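You operate a simulated robot arm through the tools that you are given. There is no shell and no other tool. Be economical: measure what you need, move in short steps, check, and stop when the job is done.

You are at the controls of a simulated two-armed robot. One attempt, no reset.

TASK
Put the roll labelled "poly" from the green table on the left bay of the core rack and the roll labelled "kraft" on the middle bay of the core rack. Close the middle cabinet drawer. Turn the upper paper brake knob to 0. Turn the front brake knob to 6. Open the second chest drawer from the top, fetch the green tape roll and set it in the inside from the top of the second chest drawer, then shut the drawer. Fetch the can from the top of the white cabinet and set it on the orange copper sheet on the top of the blue chest. Put the brown paper roll that says "LOT 62" from the top of the green bench on top of the black reel there. Open the top drawer of the green bench, take the blue block and put it in the inside of the green bench's top drawer and shut the drawer again. Open the middle drawer of the green bench, take the presspaper piece on the top of the green bench and put it away in the inside of the green bench's middle drawer and shut the drawer again. The order is free. Set down upright: can, brown paper roll.

Only the result counts: the job must be done as asked and must still hold three seconds after the hand-in. Knocking over, shifting, dropping, spilling or breaking anything else fails it. Flat cloth is picked up by pressing the open fingertips on it (5 to 10 N) and closing them slowly along it; thin cloth reads only 2 to 8 mm in the jaws.

THE ROBOT
Two 7-joint arms with two-finger parallel grippers on one trunk, on a base that drives. Base frame: it is fixed to the floor where the robot stands at the start and does not move with it; the origin is under the middle of the robot, x ahead of it, y to its left, z up; the surface under the hand at the start is at about z = 850. Units: mm, rad, N and s.
The left shoulder is at the start at [70, 130, 1187], the right one opposite. With the tool pointing down near the work surface each hand reaches from about 200 to 520 mm from the robot's upright axis, wherever it stands, measured 20 degrees to its own side. Places, roughly: beige roll, blue roll, brown roll, white roll [500, 0, 750]; blue block (6x4x3 cm) [-5600, 4600, 900]; brown paper roll [-5750, 5000, 1000]; can (6x6x8 cm) [-5000, 11300, 1100]; copper sheet [-6000, 10250, 750]; front brake knob [-800, 9800, 1500]; green tape roll (6x6x3 cm) [-2000, 11600, 1000]; inside of the green bench's middle drawer [-5800, 5200, 500]; inside of the green bench's top drawer [-5800, 5200, 700]; inside of the second chest drawer [-6100, 10000, 500]; left bay of the core rack (23x40 cm) [660, 1220, 800]; middle bay of the core rack [700, 900, 800]; middle cabinet drawer [-1000, 5300, 400]; middle drawer of the green bench [-5700, 5200, 500]; presspaper piece [-5750, 4250, 750]; reel [-5750, 4500, 750]; second chest drawer [-6100, 10000, 600]; top drawer of the green bench [-5700, 5200, 700]; upper paper brake knob [-2500, 7900, 600]. Payload 1.57 kg a hand.
The tool frame of a hand sits at the grasp point between the pads (the TCP): z along the fingers, y along the line on which they close. The tips reach 30 mm beyond it. The gripper opens to 80 mm. The fingers are 17 mm wide and 12 mm thick; the gripper's body (40 by 82 mm) begins 80 mm behind the TCP.
Orientation is told as [roll, pitch, yaw] about the base's x, y, z axes, in that order, counted from this pose: with the fingers straight down and closing along the base's y, the tool's x points along the base's -x, its y along +y and its z along -z.

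THE INTERFACE
- The arms move only by the tool play_rows. It takes "left_steps", "right_steps" or both (then of equal length, played together; a hand with none holds still); each is a list of rows, each a list of 2 entries, a list of its own where there are three numbers: the shift along the base's x, y, z in units of 50 mm (1.0 is 50 mm), then the turn, a rotation vector about the base's x, y, z in units of 8 degrees (1.0 is 8 degrees). In form: [[[dx, dy, dz], [rx, ry, rz]], ...]. A call has 1 to 20 rows; each row shifts and turns the commanded pose from where the row before left it. "left_hand" and "right_hand" are, for a hand that has rows, the finger opening in mm, from 0 to 80, set as the call begins (left out, the last holds). A call with a number of a shift or a turn outside -1 to 1 is refused whole. Each row takes 0.2 s and may step no farther than 50 mm and 0.15 rad from the row before; otherwise, or with a gripper value out of range, the whole call is refused. A pose out of reach is approached as far as the arm can. The call stops where the force on the tool passes 40 N (or 10 N more than at its start, if that is more) or the arm is blocked; 0.2 s more then pass. Each finger travels about 108 mm/s and halts on what it meets, pressing with about 24 N; the grip force reading is that of the motor and also rises with nothing between the fingers. The clock runs only during rows and for 0.2 s after the last one: add rows that do not move to give the fingers time. It gives the time, the measured TCP pose, the force on the tool (base axes), the opening and the grip force at its end, in the units of the frame above (readings bear some noise), with the torque about the TCP (base axes, N m) and any sound that the robot's microphone picked up.
- Cameras (640 x 400 px; columns grow to the right, rows downward): "scene" is now at [130.7, -4.3, 1396.1]; the picture's right is [-0.03, -1.00, 0.00], its down [-0.74, 0.02, -0.67] and it looks along [0.67, -0.02, -0.74] (base axes); focal length 286 px, centre (320, 200). "left" rides on the left gripper at [72, 7, -122] in its tool frame; the picture's right is [-0.09, 1.00, 0.00], its down [-0.84, -0.08, -0.54] and it looks along [-0.54, -0.05, 0.84] (tool axes); focal length 238 px, centre (320, 200). "right" rides on the right gripper at [72, -7, -122] in its tool frame; the picture's right is [0.09, 1.00, 0.00], its down [-0.84, 0.08, -0.54] and it looks along [-0.54, 0.05, 0.84] (tool axes); focal length 238 px, centre (320, 200). There is no depth. A picture from a camera that has moved, and an enlarged one, comes with that camera's place and axes in the base frame and with its lens.
- snapshot(camera): a new picture of that camera. No time passes.
- lift_body(by): slides the trunk up (or, below 0, down) by that many mm; the arms and the scene camera ride with it, the base frame stays. It gives what a move gives, with no picture.
- base_move(legs): drives the robot by 1 to 6 legs, each [ahead, left, turn to the left] in mm, mm and rad, along the robot's own axes; the way and the turn of a leg run together, so that a leg with both is an arc; at most 1500 mm and 3.142 rad a leg. The arms and the cameras ride along, it lands a little off, and it stops where it bumps. It gives what a move gives.
- turn_head(pan, tilt): turns the head with the scene camera to pan (to the left, within 1.501 rad either way) and tilt (down, from -0.506 to 1.204), counted from straight ahead of the robot. It gives what a move gives.
- zoom(camera, box): a new picture of the part [left, top, right, bottom] of that camera's present view, enlarged. No time passes.
- finish_job(): hands the job in; it is judged then, once.

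Work in short steps. Places have to be worked out from the pictures, the camera data and where the tool is seen: move nearer, look again, correct. Check each grasp and each placing, and mend what went wrong. You have 556 turns and 352 pictures in all, those below and enlarged ones among them. Open the grippers and draw the arms clear of the work before you hand the job in, unless the task says otherwise; then end with one line.

The tools are called as a command line: name --argument value ..., lists and objects as JSON in quotes. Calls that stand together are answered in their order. play_rows: Moves the arms, as the interface text tells. Its arguments: {"type":"object","properties":{"left_steps":{"type":"array"},"left_hand":{"type":"number"},"right_steps":{"type":"array"},"right_hand":{"type":"number"}},"required":[]} The other tools are called the same way: lift_body (by) slides the trunk up or down; base_move (legs) drives the base; turn_head (pan, tilt) turns the head that bears the scene camera; snapshot (camera) takes a picture; zoom (camera, box) takes an enlarged picture of a part of a camera's view; finish_job () hands the job in.

At the start:

```text
time: 0.0
left_ee_pos: [349.5, 132.6, 1156.7]
left_ee_rot: [0.0, -0.001, 0.002]
left_ft_force: [-0.4, 0.2, -0.3]
left_moment: [-0.01, -0.01, 0.03]
left_grip_width: 80.2
left_grip_force: 0.0
right_ee_pos: [401.2, -136.1, 1064.8]
right_ee_rot: [0.001, 0.0, -0.001]
right_ft_force: [1.0, -0.8, -0.1]
right_moment: [0.0, 0.0, 0.01]
right_grip_width: 80.1
right_grip_force: 0.0
trunk travel left (down, up): [-825.0, 115.0]
robot x, y, heading: [-0.1, -1.5, -0.001]
head pan, tilt: [-0.031, 0.833]
```

scene: 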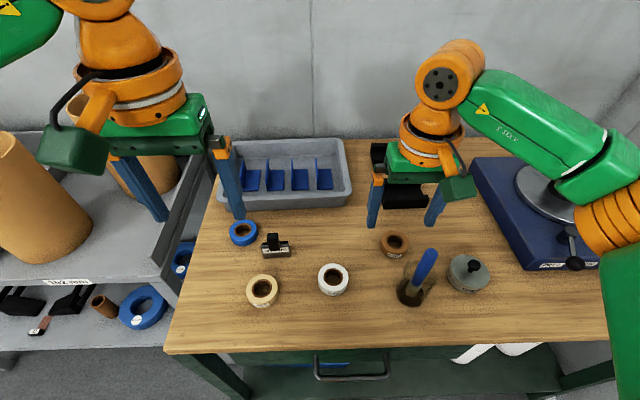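
right: 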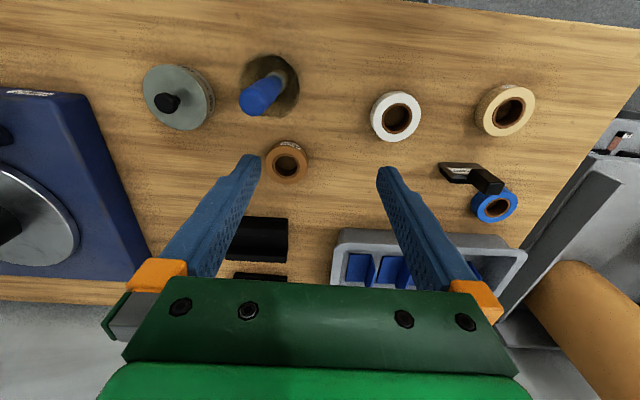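
left: 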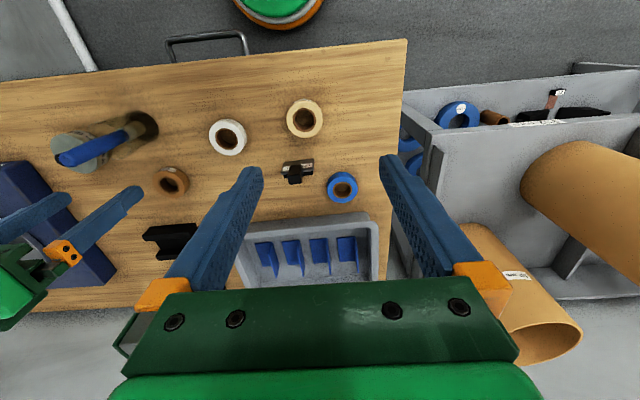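

I see four small rolls on the table; I'll enlarge to read their labels.

zoom --camera "scene" --box '[220, 210, 360, 310]'

zoom --camera "scene" --box '[340, 210, 480, 310]'

zoom --camera "right" --box '[250, 60, 550, 230]'

```text
4.00 times, centred on (290, 260) of scene
camera zoom: at [130.7, -4.3, 1396.1], right [-0.03, -1.0, 0.0], down [-0.74, 0.02, -0.67], along [0.67, -0.02, -0.74], focal length 1144 px, centre (440, -40)
```

zoom: 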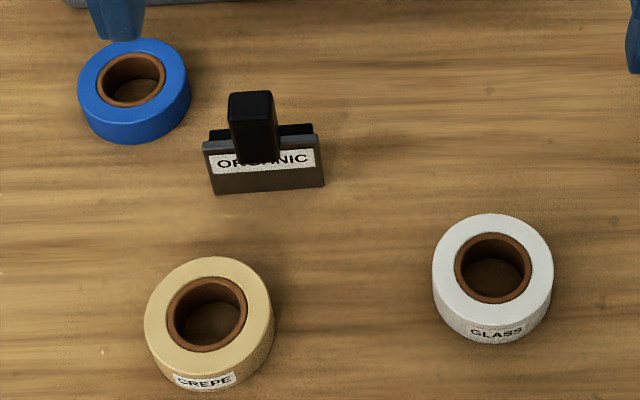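

```text
4.00 times, centred on (410, 260) of scene
camera zoom: at [130.7, -4.3, 1396.1], right [-0.03, -1.0, 0.0], down [-0.74, 0.02, -0.67], along [0.67, -0.02, -0.74], focal length 1144 px, centre (-40, -40)
```

zoom: 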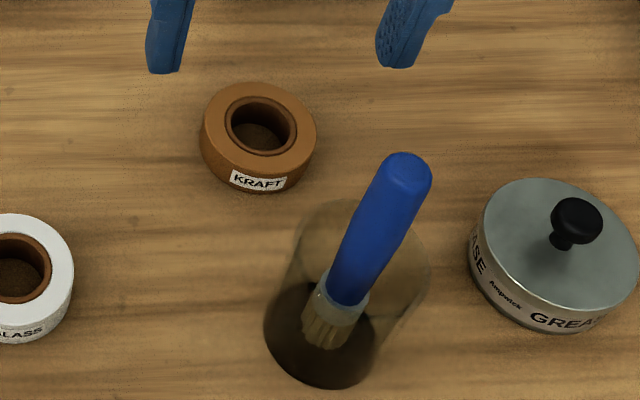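

```text
2.13 times, centred on (400, 145) of right
camera zoom: at [330.5, -144.0, 1186.3], right [-0.09, 1.0, 0.0], down [0.84, 0.08, 0.54], along [0.54, 0.05, -0.84], focal length 508 px, centre (149, 317)
```

zoom: 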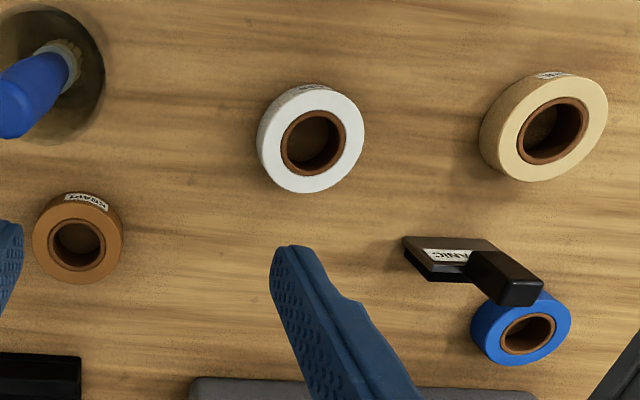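

Kraft is brown at about [478,-180]; blue at [517,157] is presumably poly (its label faces elsewhere). I look at the rack to the left before picking.

turn_head --pan 0.9 --tilt 0.6

snapshot --camera "scene"

zoom --camera "left" --box '[280, 150, 400, 225]'

```text
time: 1.2
left_ee_pos: [348.9, 131.8, 1157.9]
left_ee_rot: [-0.001, 0.0, 0.0]
left_ft_force: [-1.2, 0.4, -0.5]
left_moment: [-0.02, 0.01, 0.02]
left_grip_width: 80.1
left_grip_force: 0.1
right_ee_pos: [401.4, -136.4, 1064.3]
right_ee_rot: [0.002, 0.0, 0.0]
right_ft_force: [-0.6, 0.0, 0.2]
right_moment: [0.04, -0.01, -0.01]
right_grip_width: 79.9
right_grip_force: 0.0
trunk travel left (down, up): [-825.0, 115.0]
robot x, y, heading: [0.5, -3.7, 0.003]
head pan, tilt: [0.901, 0.6]
```

```text
345 pictures are left
camera scene: at [106.6, 67.3, 1415.6], right [0.78, -0.62, 0.0], down [-0.35, -0.44, -0.82], along [0.51, 0.65, -0.57], focal length 286 px, centre (320, 200)
```

scene: 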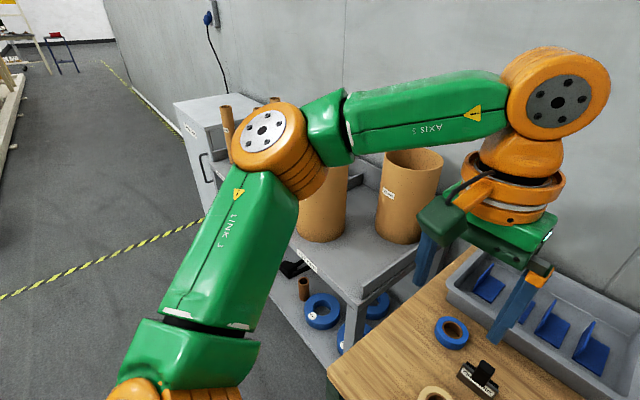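

```text
5.33 times, centred on (340, 188) of left
camera zoom: at [277.2, 138.6, 1279.9], right [0.09, 1.0, 0.0], down [0.84, -0.08, 0.54], along [0.54, -0.05, -0.84], focal length 1271 px, centre (213, 267)
```

zoom: 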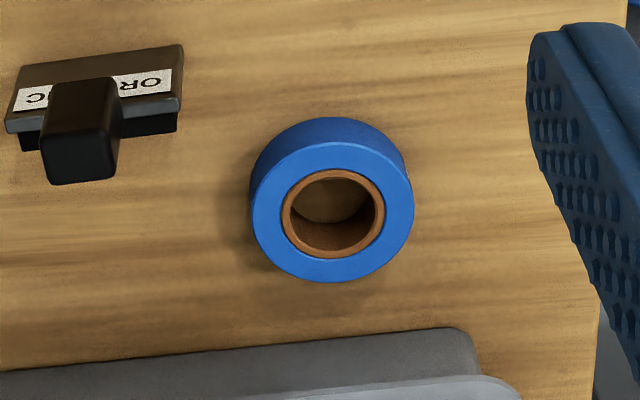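

Blue appears to be the only candidate for poly (others are crepe, glass, kraft). I move both hands above their rolls with yaw ∓45° to keep cameras and fingers clear of brush and stamp.

play_rows --right_steps '[[[0.257, -0.147, -0.35], [0, 0, -0.9375]], [[0.257, -0.147, -0.35], [0, 0, -0.9375]], [[0.257, -0.147, -0.35], [0, 0, -0.9375]], [[0.257, -0.147, -0.35], [0, 0, -0.9375]], [[0.257, -0.147, -0.35], [0, 0, -0.9375]], [[0.257, -0.147, -0.35], [0, 0, -0.9375]]]' --left_steps '[[[0.56, 0.083, -0.593], [0, 0, 0.9375]], [[0.56, 0.083, -0.593], [0, 0, 0.9375]], [[0.56, 0.083, -0.593], [0, 0, 0.9375]], [[0.56, 0.083, -0.593], [0, 0, 0.9375]], [[0.56, 0.083, -0.593], [0, 0, 0.9375]], [[0.56, 0.083, -0.593], [0, 0, 0.9375]]]'

snapshot --camera "right"

snapshot --camera "left"

```text
time: 2.6
left_ee_pos: [487.4, 167.0, 982.4]
left_ee_rot: [0.0, -0.001, 0.765]
left_ft_force: [0.5, -0.4, 0.5]
left_moment: [-0.02, 0.02, 0.01]
left_grip_width: 80.1
left_grip_force: 0.0
left hand out of reach, approached as far as the arm can: row 6
right_ee_pos: [479.2, -180.1, 959.0]
right_ee_rot: [0.001, -0.002, -0.788]
right_ft_force: [-0.3, 0.0, -0.2]
right_moment: [-0.01, -0.03, -0.02]
right_grip_width: 80.2
right_grip_force: 0.0
trunk travel left (down, up): [-825.0, 115.0]
robot x, y, heading: [3.6, 3.1, 0.001]
head pan, tilt: [0.901, 0.6]
```

```text
343 pictures are left
camera right: at [424.4, -134.4, 1080.8], right [0.64, 0.77, 0.0], down [0.64, -0.54, 0.54], along [0.42, -0.35, -0.84], focal length 238 px, centre (320, 200)
```

right: 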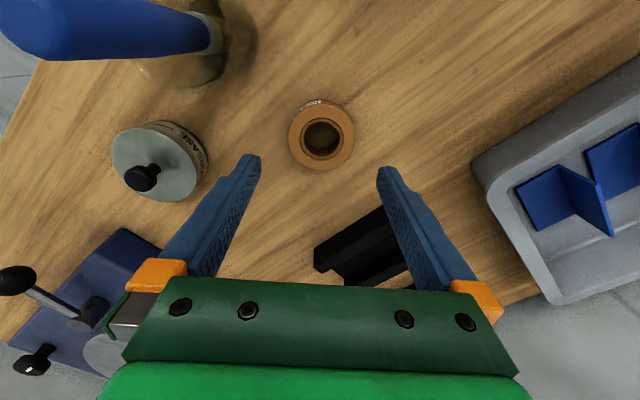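

```text
342 pictures are left
camera left: at [431.8, 122.3, 1104.3], right [-0.62, 0.78, 0.0], down [0.66, 0.52, 0.54], along [0.42, 0.34, -0.84], focal length 238 px, centre (320, 200)
```

left: 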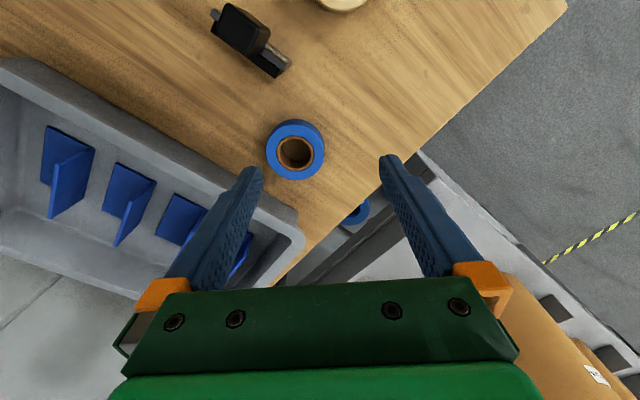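

Kraft confirmed at about [477,-177]. Lower the right hand, tips just above the table, then close.

play_rows --right_steps '[[[-0.04, 0.06, -0.5], [0, 0, 0]], [[0, 0, -0.5], [0, 0, 0]], [[0, 0, -0.48], [0, 0, 0]], [[0, 0, 0], [0, 0, 0]]]'

snapshot --camera "right"

```text
time: 3.6
left_ee_pos: [487.2, 166.8, 983.7]
left_ee_rot: [0.002, -0.002, 0.763]
left_ft_force: [0.3, -0.1, 0.8]
left_moment: [-0.01, -0.01, 0.01]
left_grip_width: 79.9
left_grip_force: 0.1
right_ee_pos: [478.3, -176.6, 886.1]
right_ee_rot: [0.0, 0.001, -0.787]
right_ft_force: [-0.7, 0.6, -0.7]
right_moment: [0.03, -0.02, 0.01]
right_grip_width: 80.1
right_grip_force: 0.0
trunk travel left (down, up): [-825.0, 115.0]
robot x, y, heading: [2.9, 0.9, -0.001]
head pan, tilt: [0.901, 0.6]
```

```text
341 pictures are left
camera right: at [422.2, -131.8, 1008.2], right [0.64, 0.77, 0.0], down [0.65, -0.54, 0.54], along [0.42, -0.35, -0.84], focal length 238 px, centre (320, 200)
```

right: 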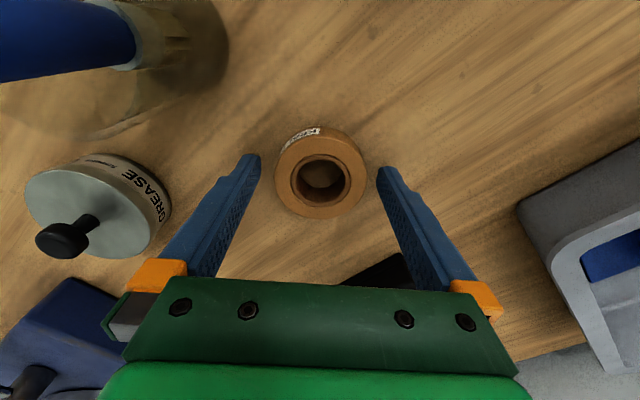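

Centred. A bit lower, then close.

play_rows --right_steps '[[[0, 0, -0.08], [0, 0, 0]], [[0, 0, 0], [0, 0, 0]]]'

play_rows --right_hand 40 --right_steps '[[[0, 0, 0], [0, 0, 0]], [[0, 0, 0], [0, 0, 0]], [[0, 0, 0], [0, 0, 0]]]'

```text
time: 4.2
left_ee_pos: [488.0, 167.2, 982.8]
left_ee_rot: [0.001, -0.001, 0.763]
left_ft_force: [-0.1, -0.3, -0.3]
left_moment: [0.0, 0.01, -0.03]
left_grip_width: 80.0
left_grip_force: 0.1
right_ee_pos: [476.6, -176.4, 882.4]
right_ee_rot: [0.0, 0.001, -0.785]
right_ft_force: [0.0, 0.6, 1.4]
right_moment: [-0.05, 0.02, -0.01]
right_grip_width: 79.9
right_grip_force: 0.1
trunk travel left (down, up): [-825.0, 115.0]
robot x, y, heading: [-1.2, 1.0, 0.003]
head pan, tilt: [0.901, 0.6]
```

```text
time: 5.0
left_ee_pos: [487.7, 166.7, 983.1]
left_ee_rot: [0.002, -0.001, 0.764]
left_ft_force: [0.4, -0.4, -0.4]
left_moment: [0.03, 0.02, -0.05]
left_grip_width: 80.1
left_grip_force: 0.0
right_ee_pos: [476.7, -175.8, 880.8]
right_ee_rot: [0.0, -0.001, -0.785]
right_ft_force: [-0.7, -0.6, -0.2]
right_moment: [-0.02, 0.01, -0.01]
right_grip_width: 58.2
right_grip_force: 24.2
trunk travel left (down, up): [-825.0, 115.0]
robot x, y, heading: [-2.1, 1.3, 0.008]
head pan, tilt: [0.901, 0.6]
```

Gripped (58 mm). Lift right, then drive forward 60 mm so the left reaches the blue roll.

play_rows --right_steps '[[[0, 0, 0.6], [0, 0, 0]], [[0, 0, 0.6], [0, 0, 0]], [[0, 0, 0.6], [0, 0, 0]], [[0, 0, 0.6], [0, 0, 0]]]'

base_move --legs '[[60, 0, 0]]'

snapshot --camera "right"

snapshot --camera "left"

```text
time: 6.0
left_ee_pos: [487.0, 166.9, 982.9]
left_ee_rot: [0.003, 0.0, 0.766]
left_ft_force: [0.0, -0.6, 0.2]
left_moment: [0.03, 0.03, -0.01]
left_grip_width: 79.9
left_grip_force: 0.2
right_ee_pos: [477.9, -177.3, 1001.1]
right_ee_rot: [0.001, -0.002, -0.785]
right_ft_force: [0.1, 0.7, 0.5]
right_moment: [-0.03, 0.01, 0.02]
right_grip_width: 39.9
right_grip_force: 0.1
trunk travel left (down, up): [-825.0, 115.0]
robot x, y, heading: [-2.8, -0.4, 0.002]
head pan, tilt: [0.901, 0.6]
```

```text
time: 7.0
left_ee_pos: [541.8, 166.3, 986.2]
left_ee_rot: [-0.004, -0.004, 0.766]
left_ft_force: [-1.0, 0.7, -0.1]
left_moment: [-0.01, -0.05, -0.02]
left_grip_width: 80.1
left_grip_force: 0.1
right_ee_pos: [531.1, -177.4, 1003.9]
right_ee_rot: [0.005, -0.005, -0.786]
right_ft_force: [-0.8, -0.2, 1.0]
right_moment: [0.01, -0.01, 0.03]
right_grip_width: 39.9
right_grip_force: 0.1
trunk travel left (down, up): [-825.0, 115.0]
robot x, y, heading: [59.4, -0.1, -0.001]
head pan, tilt: [0.901, 0.6]
```

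```text
340 pictures are left
camera right: at [475.8, -131.7, 1125.3], right [0.64, 0.77, 0.0], down [0.64, -0.54, 0.55], along [0.42, -0.35, -0.84], focal length 238 px, centre (320, 200)
```

right: 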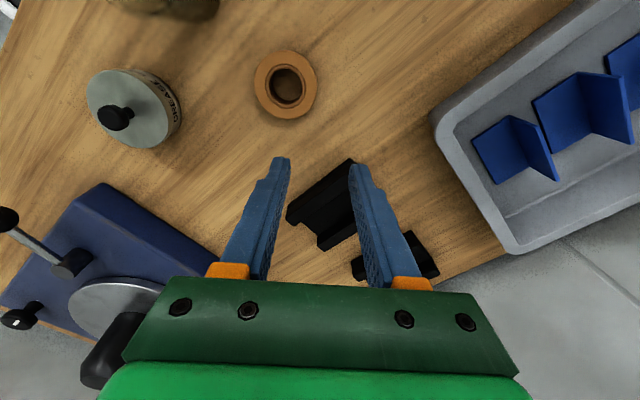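

```text
339 pictures are left
camera left: at [484.0, 121.5, 1107.8], right [-0.62, 0.78, 0.0], down [0.65, 0.52, 0.55], along [0.43, 0.34, -0.84], focal length 238 px, centre (320, 200)
```

left: 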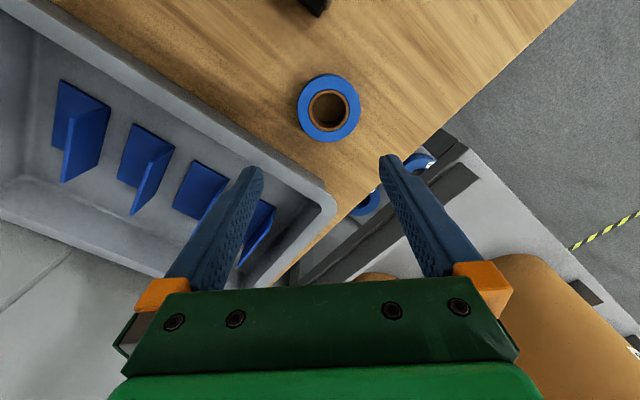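

The kraft slipped out at lift – probably gripped only by a thin edge. I position both hands again over the rolls and go down feeling for the table.

play_rows --right_hand 80 --right_steps '[[[-0.5, 0, 0], [0, 0, 0]], [[-0.5, 0, -0.2], [0, 0, 0]], [[0, 0, -0.7], [0, 0, 0]], [[0, 0, -0.7], [0, 0, 0]], [[0, 0, -0.7], [0, 0, 0]], [[0, 0, -0.1], [0, 0, 0]]]' --left_steps '[[[-0.26, -0.07, 0], [0, 0, 0]], [[-0.26, -0.07, 0], [0, 0, 0]], [[0, 0, -0.7], [0, 0, 0]], [[0, 0, -0.7], [0, 0, 0]], [[0, 0, -0.6], [0, 0, 0]], [[0, 0, 0], [0, 0, 0]]]'

snapshot --camera "right"

snapshot --camera "left"

```text
time: 8.4
left_ee_pos: [520.7, 159.5, 880.0]
left_ee_rot: [0.002, 0.0, 0.765]
left_ft_force: [0.0, 0.1, 0.4]
left_moment: [0.0, 0.01, 0.0]
left_grip_width: 80.2
left_grip_force: 0.1
right_ee_pos: [487.6, -176.2, 879.5]
right_ee_rot: [0.0, 0.0, -0.785]
right_ft_force: [0.1, -0.4, 1.0]
right_moment: [-0.02, -0.01, 0.01]
right_grip_width: 79.9
right_grip_force: 0.1
trunk travel left (down, up): [-825.0, 115.0]
robot x, y, heading: [56.9, -0.7, -0.0]
head pan, tilt: [0.901, 0.6]
```

```text
338 pictures are left
camera right: at [432.7, -130.6, 1002.1], right [0.64, 0.77, 0.0], down [0.65, -0.54, 0.54], along [0.42, -0.35, -0.84], focal length 238 px, centre (320, 200)
```

right: 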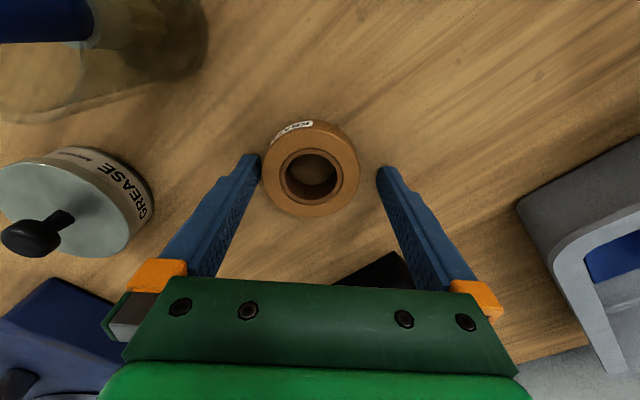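

```text
337 pictures are left
camera left: at [464.7, 114.7, 1002.5], right [-0.62, 0.78, 0.0], down [0.66, 0.52, 0.54], along [0.42, 0.34, -0.84], focal length 238 px, centre (320, 200)
```

left: 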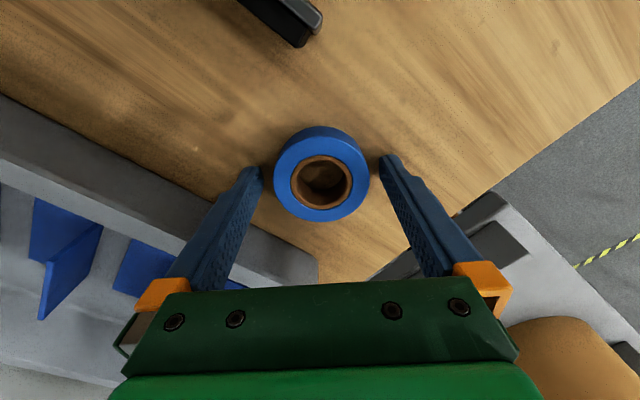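

Feel downward in small steps for the table.

play_rows --right_steps '[[[-0.08, -0.08, 0], [0, 0, 0]], [[0, 0, -0.1], [0, 0, 0]], [[0, 0, 0], [0, 0, 0]]]' --left_steps '[[[0, 0, 0], [0, 0, 0]], [[0, 0, -0.1], [0, 0, 0]], [[0, 0, 0], [0, 0, 0]]]'

play_rows --right_steps '[[[0, 0, -0.06], [0, 0, 0]], [[0, 0, 0], [0, 0, 0]]]' --left_steps '[[[0, 0, -0.06], [0, 0, 0]], [[0, 0, 0], [0, 0, 0]]]'

```text
time: 9.1
left_ee_pos: [519.6, 160.5, 879.8]
left_ee_rot: [-0.007, -0.006, 0.764]
left_ft_force: [2.5, -0.3, 10.3]
left_moment: [0.22, 0.28, 0.0]
left_grip_width: 77.8
left_grip_force: 0.1
right_ee_pos: [482.4, -180.0, 881.2]
right_ee_rot: [0.01, -0.013, -0.785]
right_ft_force: [1.3, 1.6, 16.5]
right_moment: [-0.39, 0.57, -0.11]
right_grip_width: 78.3
right_grip_force: 0.1
trunk travel left (down, up): [-825.0, 115.0]
robot x, y, heading: [61.1, -0.4, 0.002]
head pan, tilt: [0.901, 0.6]
stopped in row 3 (right hand): the force on the tool passed its limit at 44 N (the readings are from after the stop); the commanded pose is now the measured one
```

```text
time: 9.6
left_ee_pos: [518.5, 161.6, 881.6]
left_ee_rot: [-0.012, -0.012, 0.763]
left_ft_force: [2.4, -3.0, 16.5]
left_moment: [0.34, 0.48, 0.06]
left_grip_width: 76.4
left_grip_force: 0.1
right_ee_pos: [482.1, -180.7, 879.7]
right_ee_rot: [0.018, -0.019, -0.788]
right_ft_force: [-1.3, 4.2, 25.2]
right_moment: [-0.55, 0.99, -0.26]
right_grip_width: 78.2
right_grip_force: 0.1
trunk travel left (down, up): [-825.0, 115.0]
robot x, y, heading: [58.9, 0.7, 0.003]
head pan, tilt: [0.901, 0.6]
stopped in row 2 (right hand): the force on the tool passed its limit at 43 N (the readings are from after the stop); the commanded pose is now the measured one
```

Tips touch the table at TCP z≈880. Back off 2 mm and close both fully.

play_rows --right_steps '[[[0, 0, 0.06], [0, 0, 0]], [[0, 0, 0], [0, 0, 0]]]' --left_steps '[[[0, 0, 0.06], [0, 0, 0]], [[0, 0, 0], [0, 0, 0]]]'

play_rows --right_hand 0 --left_hand 0 --right_steps '[[[0, 0, 0], [0, 0, 0]], [[0, 0, 0], [0, 0, 0]], [[0, 0, 0], [0, 0, 0]], [[0, 0, 0], [0, 0, 0]]]' --left_steps '[[[0, 0, 0], [0, 0, 0]], [[0, 0, 0], [0, 0, 0]], [[0, 0, 0], [0, 0, 0]], [[0, 0, 0], [0, 0, 0]]]'

snapshot --camera "right"

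snapshot --camera "left"

```text
time: 10.2
left_ee_pos: [520.6, 162.9, 880.2]
left_ee_rot: [-0.006, -0.01, 0.764]
left_ft_force: [-1.8, -1.4, 2.6]
left_moment: [0.0, 0.17, 0.15]
left_grip_width: 79.7
left_grip_force: 0.1
right_ee_pos: [484.0, -181.4, 879.8]
right_ee_rot: [0.011, -0.018, -0.786]
right_ft_force: [-5.4, 5.9, 7.5]
right_moment: [-0.1, 0.46, -0.4]
right_grip_width: 79.8
right_grip_force: 0.2
trunk travel left (down, up): [-825.0, 115.0]
robot x, y, heading: [60.1, -1.0, 0.001]
head pan, tilt: [0.901, 0.6]
```

```text
time: 11.2
left_ee_pos: [521.6, 160.8, 881.3]
left_ee_rot: [-0.004, -0.013, 0.764]
left_ft_force: [-0.4, 0.4, 0.1]
left_moment: [0.02, 0.03, -0.03]
left_grip_width: 57.9
left_grip_force: 24.4
right_ee_pos: [485.5, -183.3, 880.1]
right_ee_rot: [0.013, -0.013, -0.786]
right_ft_force: [-5.3, -6.5, 12.0]
right_moment: [-0.38, 0.5, 0.05]
right_grip_width: 56.3
right_grip_force: 23.9
trunk travel left (down, up): [-825.0, 115.0]
robot x, y, heading: [60.6, -3.1, 0.003]
head pan, tilt: [0.901, 0.6]
```

```text
336 pictures are left
camera right: at [427.7, -138.1, 1001.5], right [0.64, 0.77, 0.01], down [0.64, -0.54, 0.55], along [0.43, -0.35, -0.83], focal length 238 px, centre (320, 200)
```

right: 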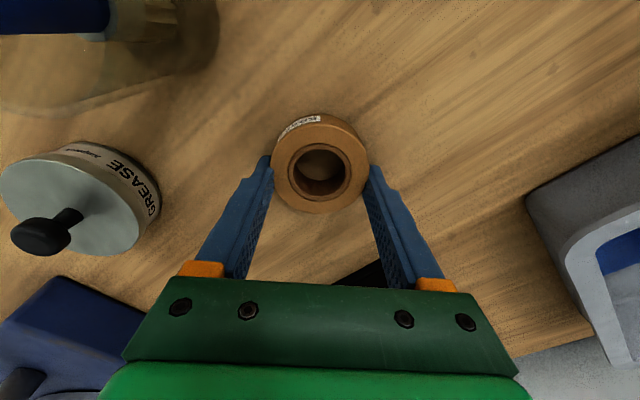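

```text
335 pictures are left
camera left: at [463.3, 114.5, 1002.3], right [-0.62, 0.78, 0.0], down [0.65, 0.52, 0.55], along [0.43, 0.34, -0.83], focal length 238 px, centre (320, 200)
```

left: 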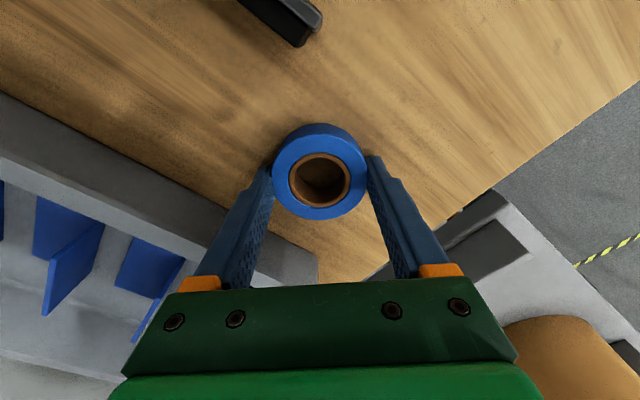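

Both grip slightly off-centre chords (roll is a few mm toward the camera side). Re-open, shift ~6 mm toward the camera side, close again.

play_rows --right_hand 80 --left_hand 80 --right_steps '[[[0, 0, 0.03], [0, 0, 0]], [[0, 0, 0], [0, 0, 0]], [[-0.13, 0.1, 0], [0, 0, 0]], [[0, 0, 0], [0, 0, 0]]]' --left_steps '[[[0, 0, 0.02], [0, 0, 0]], [[0, 0, 0], [0, 0, 0]], [[-0.08, -0.08, 0], [0, 0, 0]], [[0, 0, 0], [0, 0, 0]]]'

play_rows --right_hand 0 --left_hand 0 --right_steps '[[[0, 0, 0], [0, 0, 0]], [[0, 0, 0], [0, 0, 0]], [[0, 0, 0], [0, 0, 0]], [[0, 0, 0], [0, 0, 0]]]' --left_steps '[[[0, 0, 0], [0, 0, 0]], [[0, 0, 0], [0, 0, 0]], [[0, 0, 0], [0, 0, 0]], [[0, 0, 0], [0, 0, 0]]]'

```text
time: 12.2
left_ee_pos: [522.3, 162.2, 879.7]
left_ee_rot: [-0.007, -0.012, 0.764]
left_ft_force: [19.6, 16.0, 30.6]
left_moment: [1.26, 0.48, -1.12]
left_grip_width: 77.9
left_grip_force: 0.1
right_ee_pos: [481.2, -174.2, 879.4]
right_ee_rot: [0.007, -0.011, -0.786]
right_ft_force: [-0.4, -0.1, 0.1]
right_moment: [-0.01, 0.0, 0.04]
right_grip_width: 79.8
right_grip_force: 0.0
trunk travel left (down, up): [-825.0, 115.0]
robot x, y, heading: [59.3, 1.1, -0.001]
head pan, tilt: [0.901, 0.6]
```

```text
time: 13.2
left_ee_pos: [516.1, 157.8, 881.8]
left_ee_rot: [-0.007, -0.006, 0.767]
left_ft_force: [-5.1, 5.7, 7.7]
left_moment: [0.39, 0.4, -0.06]
left_grip_width: 58.5
left_grip_force: 24.1
right_ee_pos: [478.2, -178.3, 882.0]
right_ee_rot: [0.009, -0.016, -0.787]
right_ft_force: [0.0, -0.5, 0.3]
right_moment: [0.01, -0.01, 0.03]
right_grip_width: 57.7
right_grip_force: 23.9
trunk travel left (down, up): [-825.0, 115.0]
robot x, y, heading: [61.2, -2.4, -0.001]
head pan, tilt: [0.901, 0.6]
```

Lift both slowly 40 mm and check.

play_rows --right_steps '[[[0, 0, 0.1], [0, 0, 0]], [[0, 0, 0.1], [0, 0, 0]], [[0, 0, 0.15], [0, 0, 0]], [[0, 0, 0.2], [0, 0, 0]], [[0, 0, 0.2], [0, 0, 0]]]' --left_steps '[[[0, 0, 0.1], [0, 0, 0]], [[0, 0, 0.1], [0, 0, 0]], [[0, 0, 0.15], [0, 0, 0]], [[0, 0, 0.2], [0, 0, 0]], [[0, 0, 0.2], [0, 0, 0]]]'

snapshot --camera "right"

snapshot --camera "left"

```text
time: 14.4
left_ee_pos: [519.5, 156.0, 916.4]
left_ee_rot: [-0.003, -0.01, 0.765]
left_ft_force: [0.9, -0.1, -0.5]
left_moment: [-0.01, 0.01, 0.0]
left_grip_width: 58.9
left_grip_force: 24.3
right_ee_pos: [481.1, -176.6, 918.4]
right_ee_rot: [0.009, -0.014, -0.785]
right_ft_force: [-0.7, -0.4, -0.9]
right_moment: [0.02, -0.03, 0.02]
right_grip_width: 57.5
right_grip_force: 23.5
trunk travel left (down, up): [-825.0, 115.0]
robot x, y, heading: [57.5, 3.7, 0.0]
head pan, tilt: [0.901, 0.6]
```

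```text
334 pictures are left
camera right: at [424.6, -131.6, 1038.9], right [0.64, 0.77, 0.01], down [0.64, -0.54, 0.55], along [0.43, -0.35, -0.83], focal length 238 px, centre (320, 200)
```

right: 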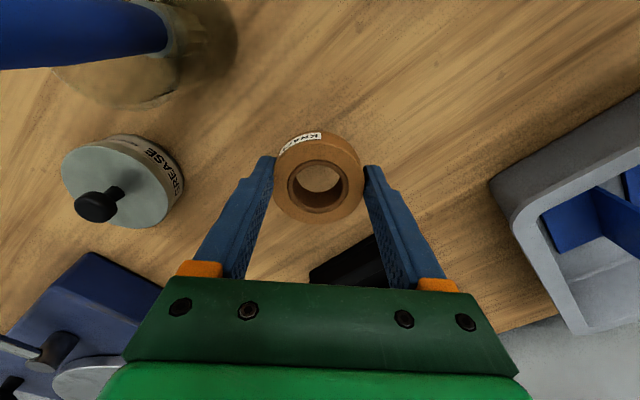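

```text
333 pictures are left
camera left: at [461.6, 111.5, 1038.9], right [-0.62, 0.78, 0.0], down [0.65, 0.52, 0.55], along [0.43, 0.34, -0.84], focal length 238 px, centre (320, 200)
```

left: 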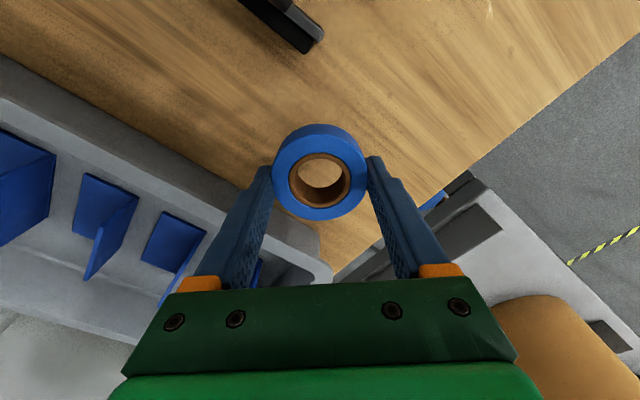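

Both held. Raise further and drive back and left to stand before the rack.

play_rows --right_steps '[[[-0.2, 0, 0.6], [0, 0, 0]], [[-0.5, 0, 0.7], [0, 0, 0]], [[-0.5, 0, 0.7], [0, 0, 0]], [[-0.5, 0, 0.5], [0, 0, 0]]]' --left_steps '[[[-0.5, 0, 0.6], [0, 0, 0]], [[-0.6, 0, 0.7], [0, 0, 0]], [[-0.6, 0, 0.7], [0, 0, 0]], [[-0.6, 0, 0.5], [0, 0, 0]]]'

base_move --legs '[[-150, 0, 0], [0, 800, 0]]'

turn_head --pan 0.1 --tilt 0.6

snapshot --camera "scene"

```text
time: 15.4
left_ee_pos: [399.8, 157.1, 1042.6]
left_ee_rot: [-0.006, -0.01, 0.766]
left_ft_force: [0.0, 0.5, 0.1]
left_moment: [0.0, 0.0, -0.01]
left_grip_width: 58.5
left_grip_force: 23.9
right_ee_pos: [394.4, -177.9, 1042.5]
right_ee_rot: [0.01, -0.015, -0.787]
right_ft_force: [0.3, 0.7, -0.6]
right_moment: [0.0, 0.0, -0.01]
right_grip_width: 57.8
right_grip_force: 24.4
trunk travel left (down, up): [-825.0, 115.0]
robot x, y, heading: [59.4, -2.4, -0.001]
head pan, tilt: [0.901, 0.6]
```

```text
time: 20.7
left_ee_pos: [256.6, 962.2, 1043.3]
left_ee_rot: [-0.004, -0.01, 0.759]
left_ft_force: [1.4, 1.2, -0.1]
left_moment: [0.02, 0.0, -0.01]
left_grip_width: 58.4
left_grip_force: 23.9
right_ee_pos: [249.0, 630.5, 1042.4]
right_ee_rot: [0.011, -0.011, -0.793]
right_ft_force: [-0.4, 0.4, -1.2]
right_moment: [-0.01, 0.01, -0.04]
right_grip_width: 57.4
right_grip_force: 24.0
trunk travel left (down, up): [-825.0, 115.0]
robot x, y, heading: [-90.4, 807.7, -0.007]
head pan, tilt: [0.901, 0.6]
```

```text
time: 21.8
left_ee_pos: [257.9, 964.3, 1043.0]
left_ee_rot: [-0.003, -0.009, 0.76]
left_ft_force: [-0.8, -0.1, -0.4]
left_moment: [-0.02, 0.01, 0.0]
left_grip_width: 58.4
left_grip_force: 24.2
right_ee_pos: [248.2, 630.8, 1042.6]
right_ee_rot: [0.009, -0.013, -0.792]
right_ft_force: [0.7, 1.0, -0.9]
right_moment: [0.03, -0.03, 0.01]
right_grip_width: 57.2
right_grip_force: 24.0
trunk travel left (down, up): [-825.0, 115.0]
robot x, y, heading: [-83.9, 808.3, -0.006]
head pan, tilt: [0.099, 0.6]
```

```text
332 pictures are left
camera scene: at [53.6, 815.4, 1415.6], right [0.09, -1.0, 0.0], down [-0.56, -0.05, -0.82], along [0.82, 0.08, -0.57], focal length 286 px, centre (320, 200)
```

scene: 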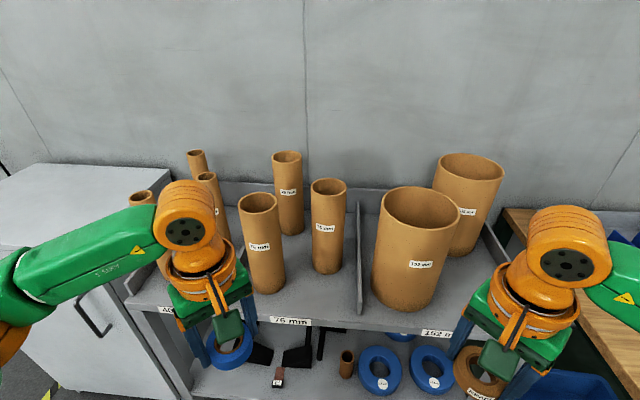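

The rack has three bays (40/76/152 mm), tray front edge at x≈440; I drive to about (60,1000) keeping hands before the tubes.

base_move --legs '[[0, 195, 0], [120, 0, 0]]'

snapshot --camera "right"

snapshot --camera "left"

snapshot --camera "scene"

```text
time: 24.3
left_ee_pos: [376.7, 1163.0, 1042.5]
left_ee_rot: [-0.005, -0.01, 0.76]
left_ft_force: [0.3, 0.1, 0.2]
left_moment: [0.01, -0.01, 0.0]
left_grip_width: 58.4
left_grip_force: 24.4
right_ee_pos: [367.6, 828.5, 1042.9]
right_ee_rot: [0.009, -0.013, -0.79]
right_ft_force: [0.0, 0.5, -0.8]
right_moment: [0.0, -0.02, 0.01]
right_grip_width: 57.4
right_grip_force: 24.0
trunk travel left (down, up): [-825.0, 115.0]
robot x, y, heading: [35.2, 1008.0, -0.005]
head pan, tilt: [0.099, 0.6]
```

```text
331 pictures are left
camera right: at [311.5, 874.2, 1163.7], right [0.64, 0.77, 0.01], down [0.63, -0.54, 0.55], along [0.43, -0.35, -0.83], focal length 238 px, centre (320, 200)
```

right: 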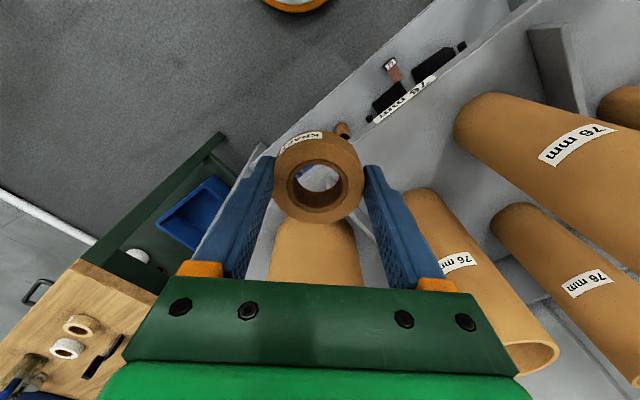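

```text
330 pictures are left
camera left: at [317.7, 1117.2, 1164.3], right [-0.62, 0.78, 0.0], down [0.65, 0.52, 0.55], along [0.43, 0.34, -0.83], focal length 238 px, centre (320, 200)
```

left: 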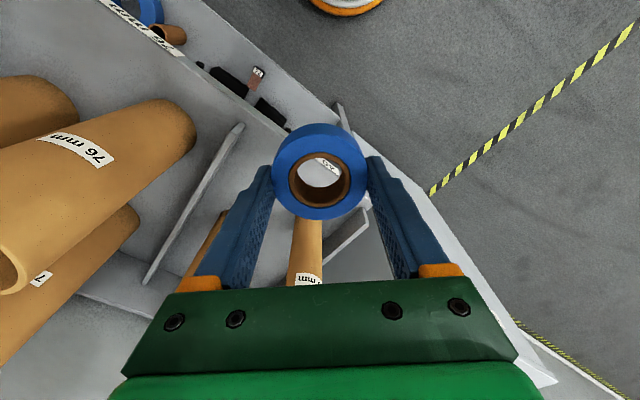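

```text
329 pictures are left
camera scene: at [171.5, 1013.2, 1416.0], right [0.1, -1.0, 0.0], down [-0.56, -0.05, -0.83], along [0.82, 0.08, -0.56], focal length 286 px, centre (320, 200)
```

scene: 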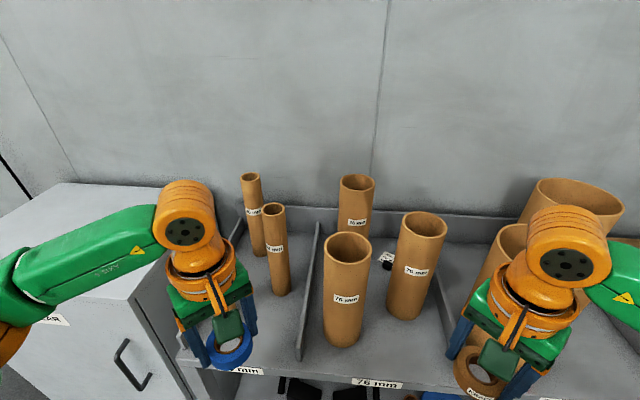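

Targets: blue to (500,1170) in left bay, kraft to (500,865) in middle bay, both clear of tubes and dividers. Move over them at height, then descend partway.

play_rows --right_steps '[[[0.66, 0.18, 0], [0, 0, 0]], [[0.66, 0.18, 0], [0, 0, 0]], [[0.66, 0.18, 0], [0, 0, 0]], [[0.66, 0.18, 0], [0, 0, 0]], [[0, 0, -0.8], [0, 0, 0]], [[0, 0, -0.8], [0, 0, 0]], [[0, 0, -0.8], [0, 0, 0]]]' --left_steps '[[[0.615, 0.035, 0], [0, 0, 0]], [[0.615, 0.035, 0], [0, 0, 0]], [[0.615, 0.035, 0], [0, 0, 0]], [[0.615, 0.035, 0], [0, 0, 0]], [[0, 0, -0.8], [0, 0, 0]], [[0, 0, -0.8], [0, 0, 0]], [[0, 0, -0.8], [0, 0, 0]]]'

snapshot --camera "right"

snapshot --camera "left"

```text
time: 25.9
left_ee_pos: [501.7, 1170.3, 922.1]
left_ee_rot: [-0.002, -0.007, 0.76]
left_ft_force: [0.3, -0.4, -0.6]
left_moment: [0.03, 0.01, -0.01]
left_grip_width: 58.8
left_grip_force: 23.7
right_ee_pos: [505.2, 862.8, 920.5]
right_ee_rot: [0.01, -0.012, -0.788]
right_ft_force: [-0.8, -0.3, 0.2]
right_moment: [-0.03, 0.0, 0.01]
right_grip_width: 57.1
right_grip_force: 23.7
trunk travel left (down, up): [-825.0, 115.0]
robot x, y, heading: [32.9, 1005.8, -0.003]
head pan, tilt: [0.099, 0.6]
```

```text
328 pictures are left
camera right: at [448.6, 907.6, 1040.9], right [0.64, 0.77, 0.01], down [0.64, -0.54, 0.55], along [0.43, -0.35, -0.83], focal length 238 px, centre (320, 200)
```

right: 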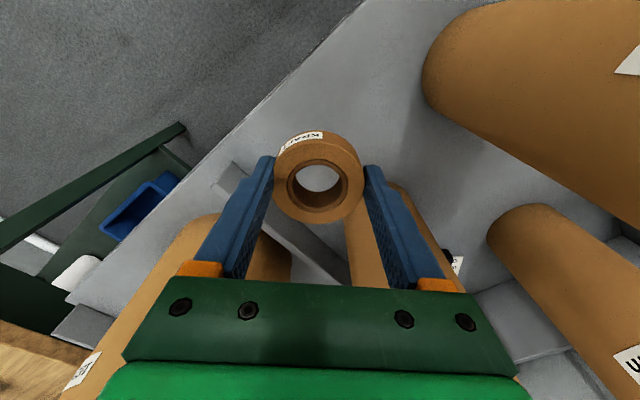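

```text
327 pictures are left
camera left: at [443.1, 1125.2, 1042.6], right [-0.62, 0.79, 0.0], down [0.66, 0.52, 0.55], along [0.43, 0.34, -0.84], focal length 238 px, centre (320, 200)
```

left: 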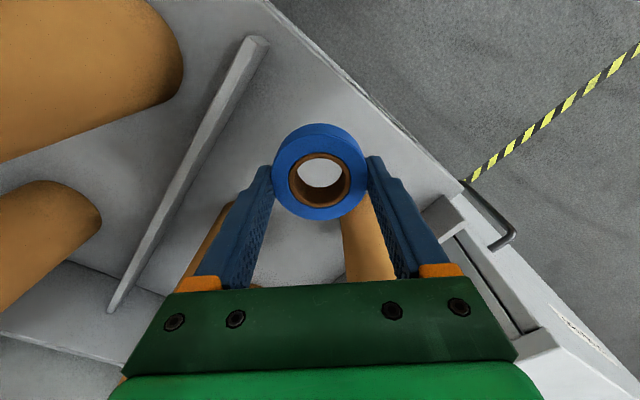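

Clear both. Descend with feel.

play_rows --right_steps '[[[0, 0, -0.5], [0, 0, 0]], [[0, 0, -0.5], [0, 0, 0]], [[0, 0, -0.4], [0, 0, 0]], [[0, 0, -0.2], [0, 0, 0]], [[0, 0, -0.1], [0, 0, 0]]]' --left_steps '[[[0, 0, -0.5], [0, 0, 0]], [[0, 0, -0.5], [0, 0, 0]], [[0, 0, -0.4], [0, 0, 0]], [[0, 0, -0.2], [0, 0, 0]], [[0, 0, -0.1], [0, 0, 0]]]'

snapshot --camera "right"

snapshot --camera "left"

```text
time: 27.1
left_ee_pos: [500.4, 1168.7, 837.5]
left_ee_rot: [-0.003, -0.006, 0.761]
left_ft_force: [0.2, 0.1, -1.6]
left_moment: [0.01, -0.01, 0.0]
left_grip_width: 58.4
left_grip_force: 24.3
right_ee_pos: [503.5, 864.3, 835.5]
right_ee_rot: [0.008, -0.015, -0.788]
right_ft_force: [0.8, 1.3, -0.7]
right_moment: [0.01, -0.02, 0.02]
right_grip_width: 57.1
right_grip_force: 23.8
trunk travel left (down, up): [-825.0, 115.0]
robot x, y, heading: [34.4, 1005.9, -0.005]
head pan, tilt: [0.099, 0.6]
```

```text
326 pictures are left
camera right: at [446.8, 908.6, 957.1], right [0.64, 0.77, 0.01], down [0.64, -0.54, 0.55], along [0.43, -0.35, -0.83], focal length 238 px, centre (320, 200)
```

right: 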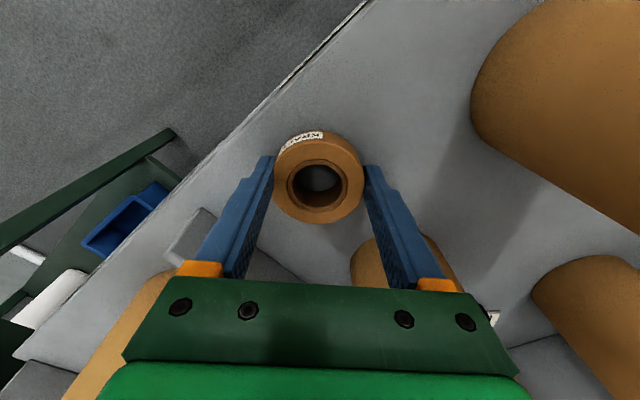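

```text
325 pictures are left
camera left: at [443.1, 1123.6, 959.0], right [-0.62, 0.78, 0.0], down [0.66, 0.52, 0.55], along [0.43, 0.34, -0.84], focal length 238 px, centre (320, 200)
```

left: 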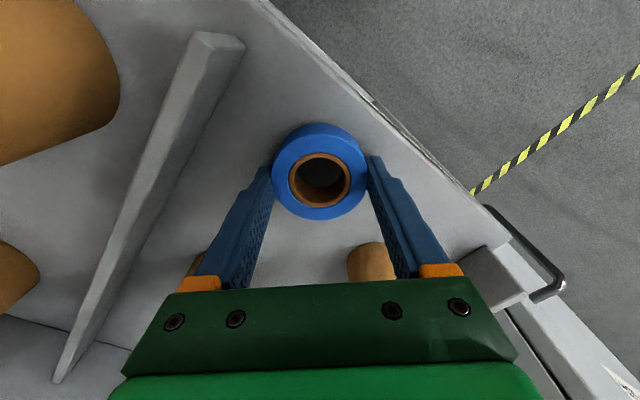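

Continue down, slightly deeper.

play_rows --right_steps '[[[0.2, 0, 0], [0, 0, 0]], [[0.1, 0, -0.15], [0, 0, 0]], [[0, 0, -0.15], [0, 0, 0]], [[0, 0, -0.15], [0, 0, 0]], [[0, 0, -0.12], [0, 0, 0]], [[0, 0, -0.1], [0, 0, 0]]]' --left_steps '[[[0.2, 0, 0], [0, 0, 0]], [[0.1, 0, -0.15], [0, 0, 0]], [[0, 0, -0.15], [0, 0, 0]], [[0, 0, -0.15], [0, 0, 0]], [[0, 0, -0.12], [0, 0, 0]], [[0, 0, -0.1], [0, 0, 0]]]'

```text
time: 27.9
left_ee_pos: [502.4, 1169.7, 830.7]
left_ee_rot: [-0.014, -0.025, 0.76]
left_ft_force: [-1.8, -1.6, 15.9]
left_moment: [0.31, 0.53, 0.04]
left_grip_width: 58.6
left_grip_force: 24.1
left hand out of reach, approached as far as the arm can: row 1, 2, 4
right_ee_pos: [498.4, 862.2, 832.2]
right_ee_rot: [0.014, -0.016, -0.789]
right_ft_force: [0.4, -1.5, 2.3]
right_moment: [-0.19, 0.02, 0.06]
right_grip_width: 56.8
right_grip_force: 24.4
right hand out of reach, approached as far as the arm can: row 1, 2, 4
trunk travel left (down, up): [-825.0, 115.0]
robot x, y, heading: [38.0, 1007.0, -0.003]
head pan, tilt: [0.099, 0.6]
stopped in row 4 (left hand): the force on the tool passed its limit at 52 N (the readings are from after the stop); the commanded pose is now the measured one
```

Tray at z≈800. Lower right 2 mm, then open both and rise.

play_rows --right_steps '[[[0, 0, -0.05], [0, 0, 0]], [[0, 0, 0], [0, 0, 0]]]'

play_rows --right_hand 80 --left_hand 80 --right_steps '[[[0, 0, 0], [0, 0, 0]], [[0, 0, 0], [0, 0, 0]], [[0, 0, 0], [0, 0, 0]]]' --left_steps '[[[0, 0, 0], [0, 0, 0]], [[0, 0, 0], [0, 0, 0]], [[0, 0, 0], [0, 0, 0]]]'

play_rows --right_steps '[[[0, 0, 0.3], [0, 0, 0]], [[0, 0, 0.6], [0, 0, 0]], [[0, 0, 0.9], [0, 0, 0]], [[0, 0, 0.9], [0, 0, 0]], [[0, 0, 0.9], [0, 0, 0]], [[0, 0, 0.8], [0, 0, 0]]]' --left_steps '[[[0, 0, 0.3], [0, 0, 0]], [[0, 0, 0.6], [0, 0, 0]], [[0, 0, 0.9], [0, 0, 0]], [[0, 0, 0.9], [0, 0, 0]], [[0, 0, 0.9], [0, 0, 0]], [[0, 0, 0.8], [0, 0, 0]]]'

snapshot --camera "right"

snapshot --camera "left"

```text
time: 28.5
left_ee_pos: [501.8, 1169.5, 831.7]
left_ee_rot: [-0.018, -0.027, 0.759]
left_ft_force: [4.6, -4.1, 14.7]
left_moment: [0.25, 0.36, -0.06]
left_grip_width: 58.4
left_grip_force: 23.7
right_ee_pos: [497.5, 862.6, 830.7]
right_ee_rot: [0.017, -0.016, -0.792]
right_ft_force: [6.8, -0.7, 24.6]
right_moment: [-0.3, 0.17, 0.18]
right_grip_width: 57.2
right_grip_force: 24.1
trunk travel left (down, up): [-825.0, 115.0]
robot x, y, heading: [37.4, 1003.4, -0.007]
head pan, tilt: [0.099, 0.6]
```

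```text
time: 29.1
left_ee_pos: [506.0, 1166.0, 830.7]
left_ee_rot: [-0.023, -0.024, 0.758]
left_ft_force: [4.8, -10.2, 19.5]
left_moment: [0.21, 0.49, 0.25]
left_grip_width: 69.5
left_grip_force: 0.0
right_ee_pos: [501.3, 863.7, 830.8]
right_ee_rot: [0.023, -0.016, -0.788]
right_ft_force: [7.4, 9.7, 16.5]
right_moment: [-0.14, 0.3, -0.08]
right_grip_width: 69.7
right_grip_force: 0.1
trunk travel left (down, up): [-825.0, 115.0]
robot x, y, heading: [40.3, 1005.3, -0.003]
head pan, tilt: [0.099, 0.6]
stopped in row 3 (right hand): the force on the tool passed its limit at 40 N (the readings are from after the stop); the commanded pose is now the measured one
```

```text
time: 30.5
left_ee_pos: [507.9, 1167.1, 1049.9]
left_ee_rot: [-0.016, -0.021, 0.758]
left_ft_force: [0.0, 0.0, 0.3]
left_moment: [-0.01, -0.05, -0.01]
left_grip_width: 80.0
left_grip_force: 0.0
right_ee_pos: [501.4, 863.5, 1049.1]
right_ee_rot: [0.015, -0.014, -0.788]
right_ft_force: [-0.8, 0.2, 0.4]
right_moment: [0.0, 0.0, -0.01]
right_grip_width: 80.1
right_grip_force: 0.0
trunk travel left (down, up): [-825.0, 115.0]
robot x, y, heading: [37.0, 1008.3, -0.004]
head pan, tilt: [0.099, 0.6]
```

```text
324 pictures are left
camera right: at [445.1, 908.4, 1170.7], right [0.64, 0.77, 0.02], down [0.63, -0.54, 0.55], along [0.43, -0.35, -0.83], focal length 238 px, centre (320, 200)
```

right: 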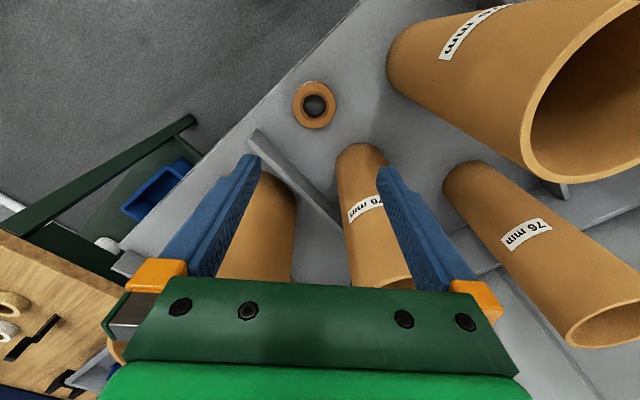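

```text
323 pictures are left
camera left: at [447.5, 1122.6, 1169.2], right [-0.62, 0.79, -0.01], down [0.65, 0.52, 0.56], along [0.45, 0.34, -0.83], focal length 238 px, centre (320, 200)
```

left: 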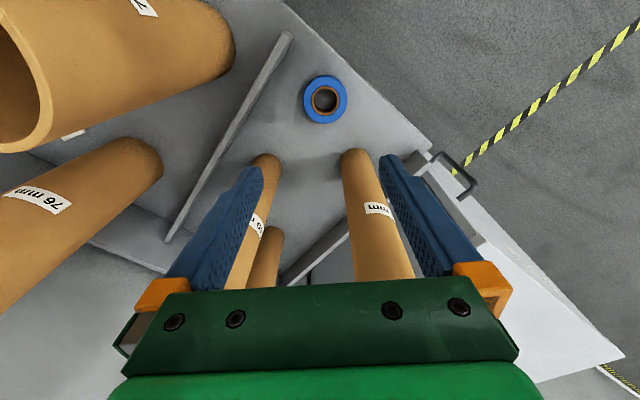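

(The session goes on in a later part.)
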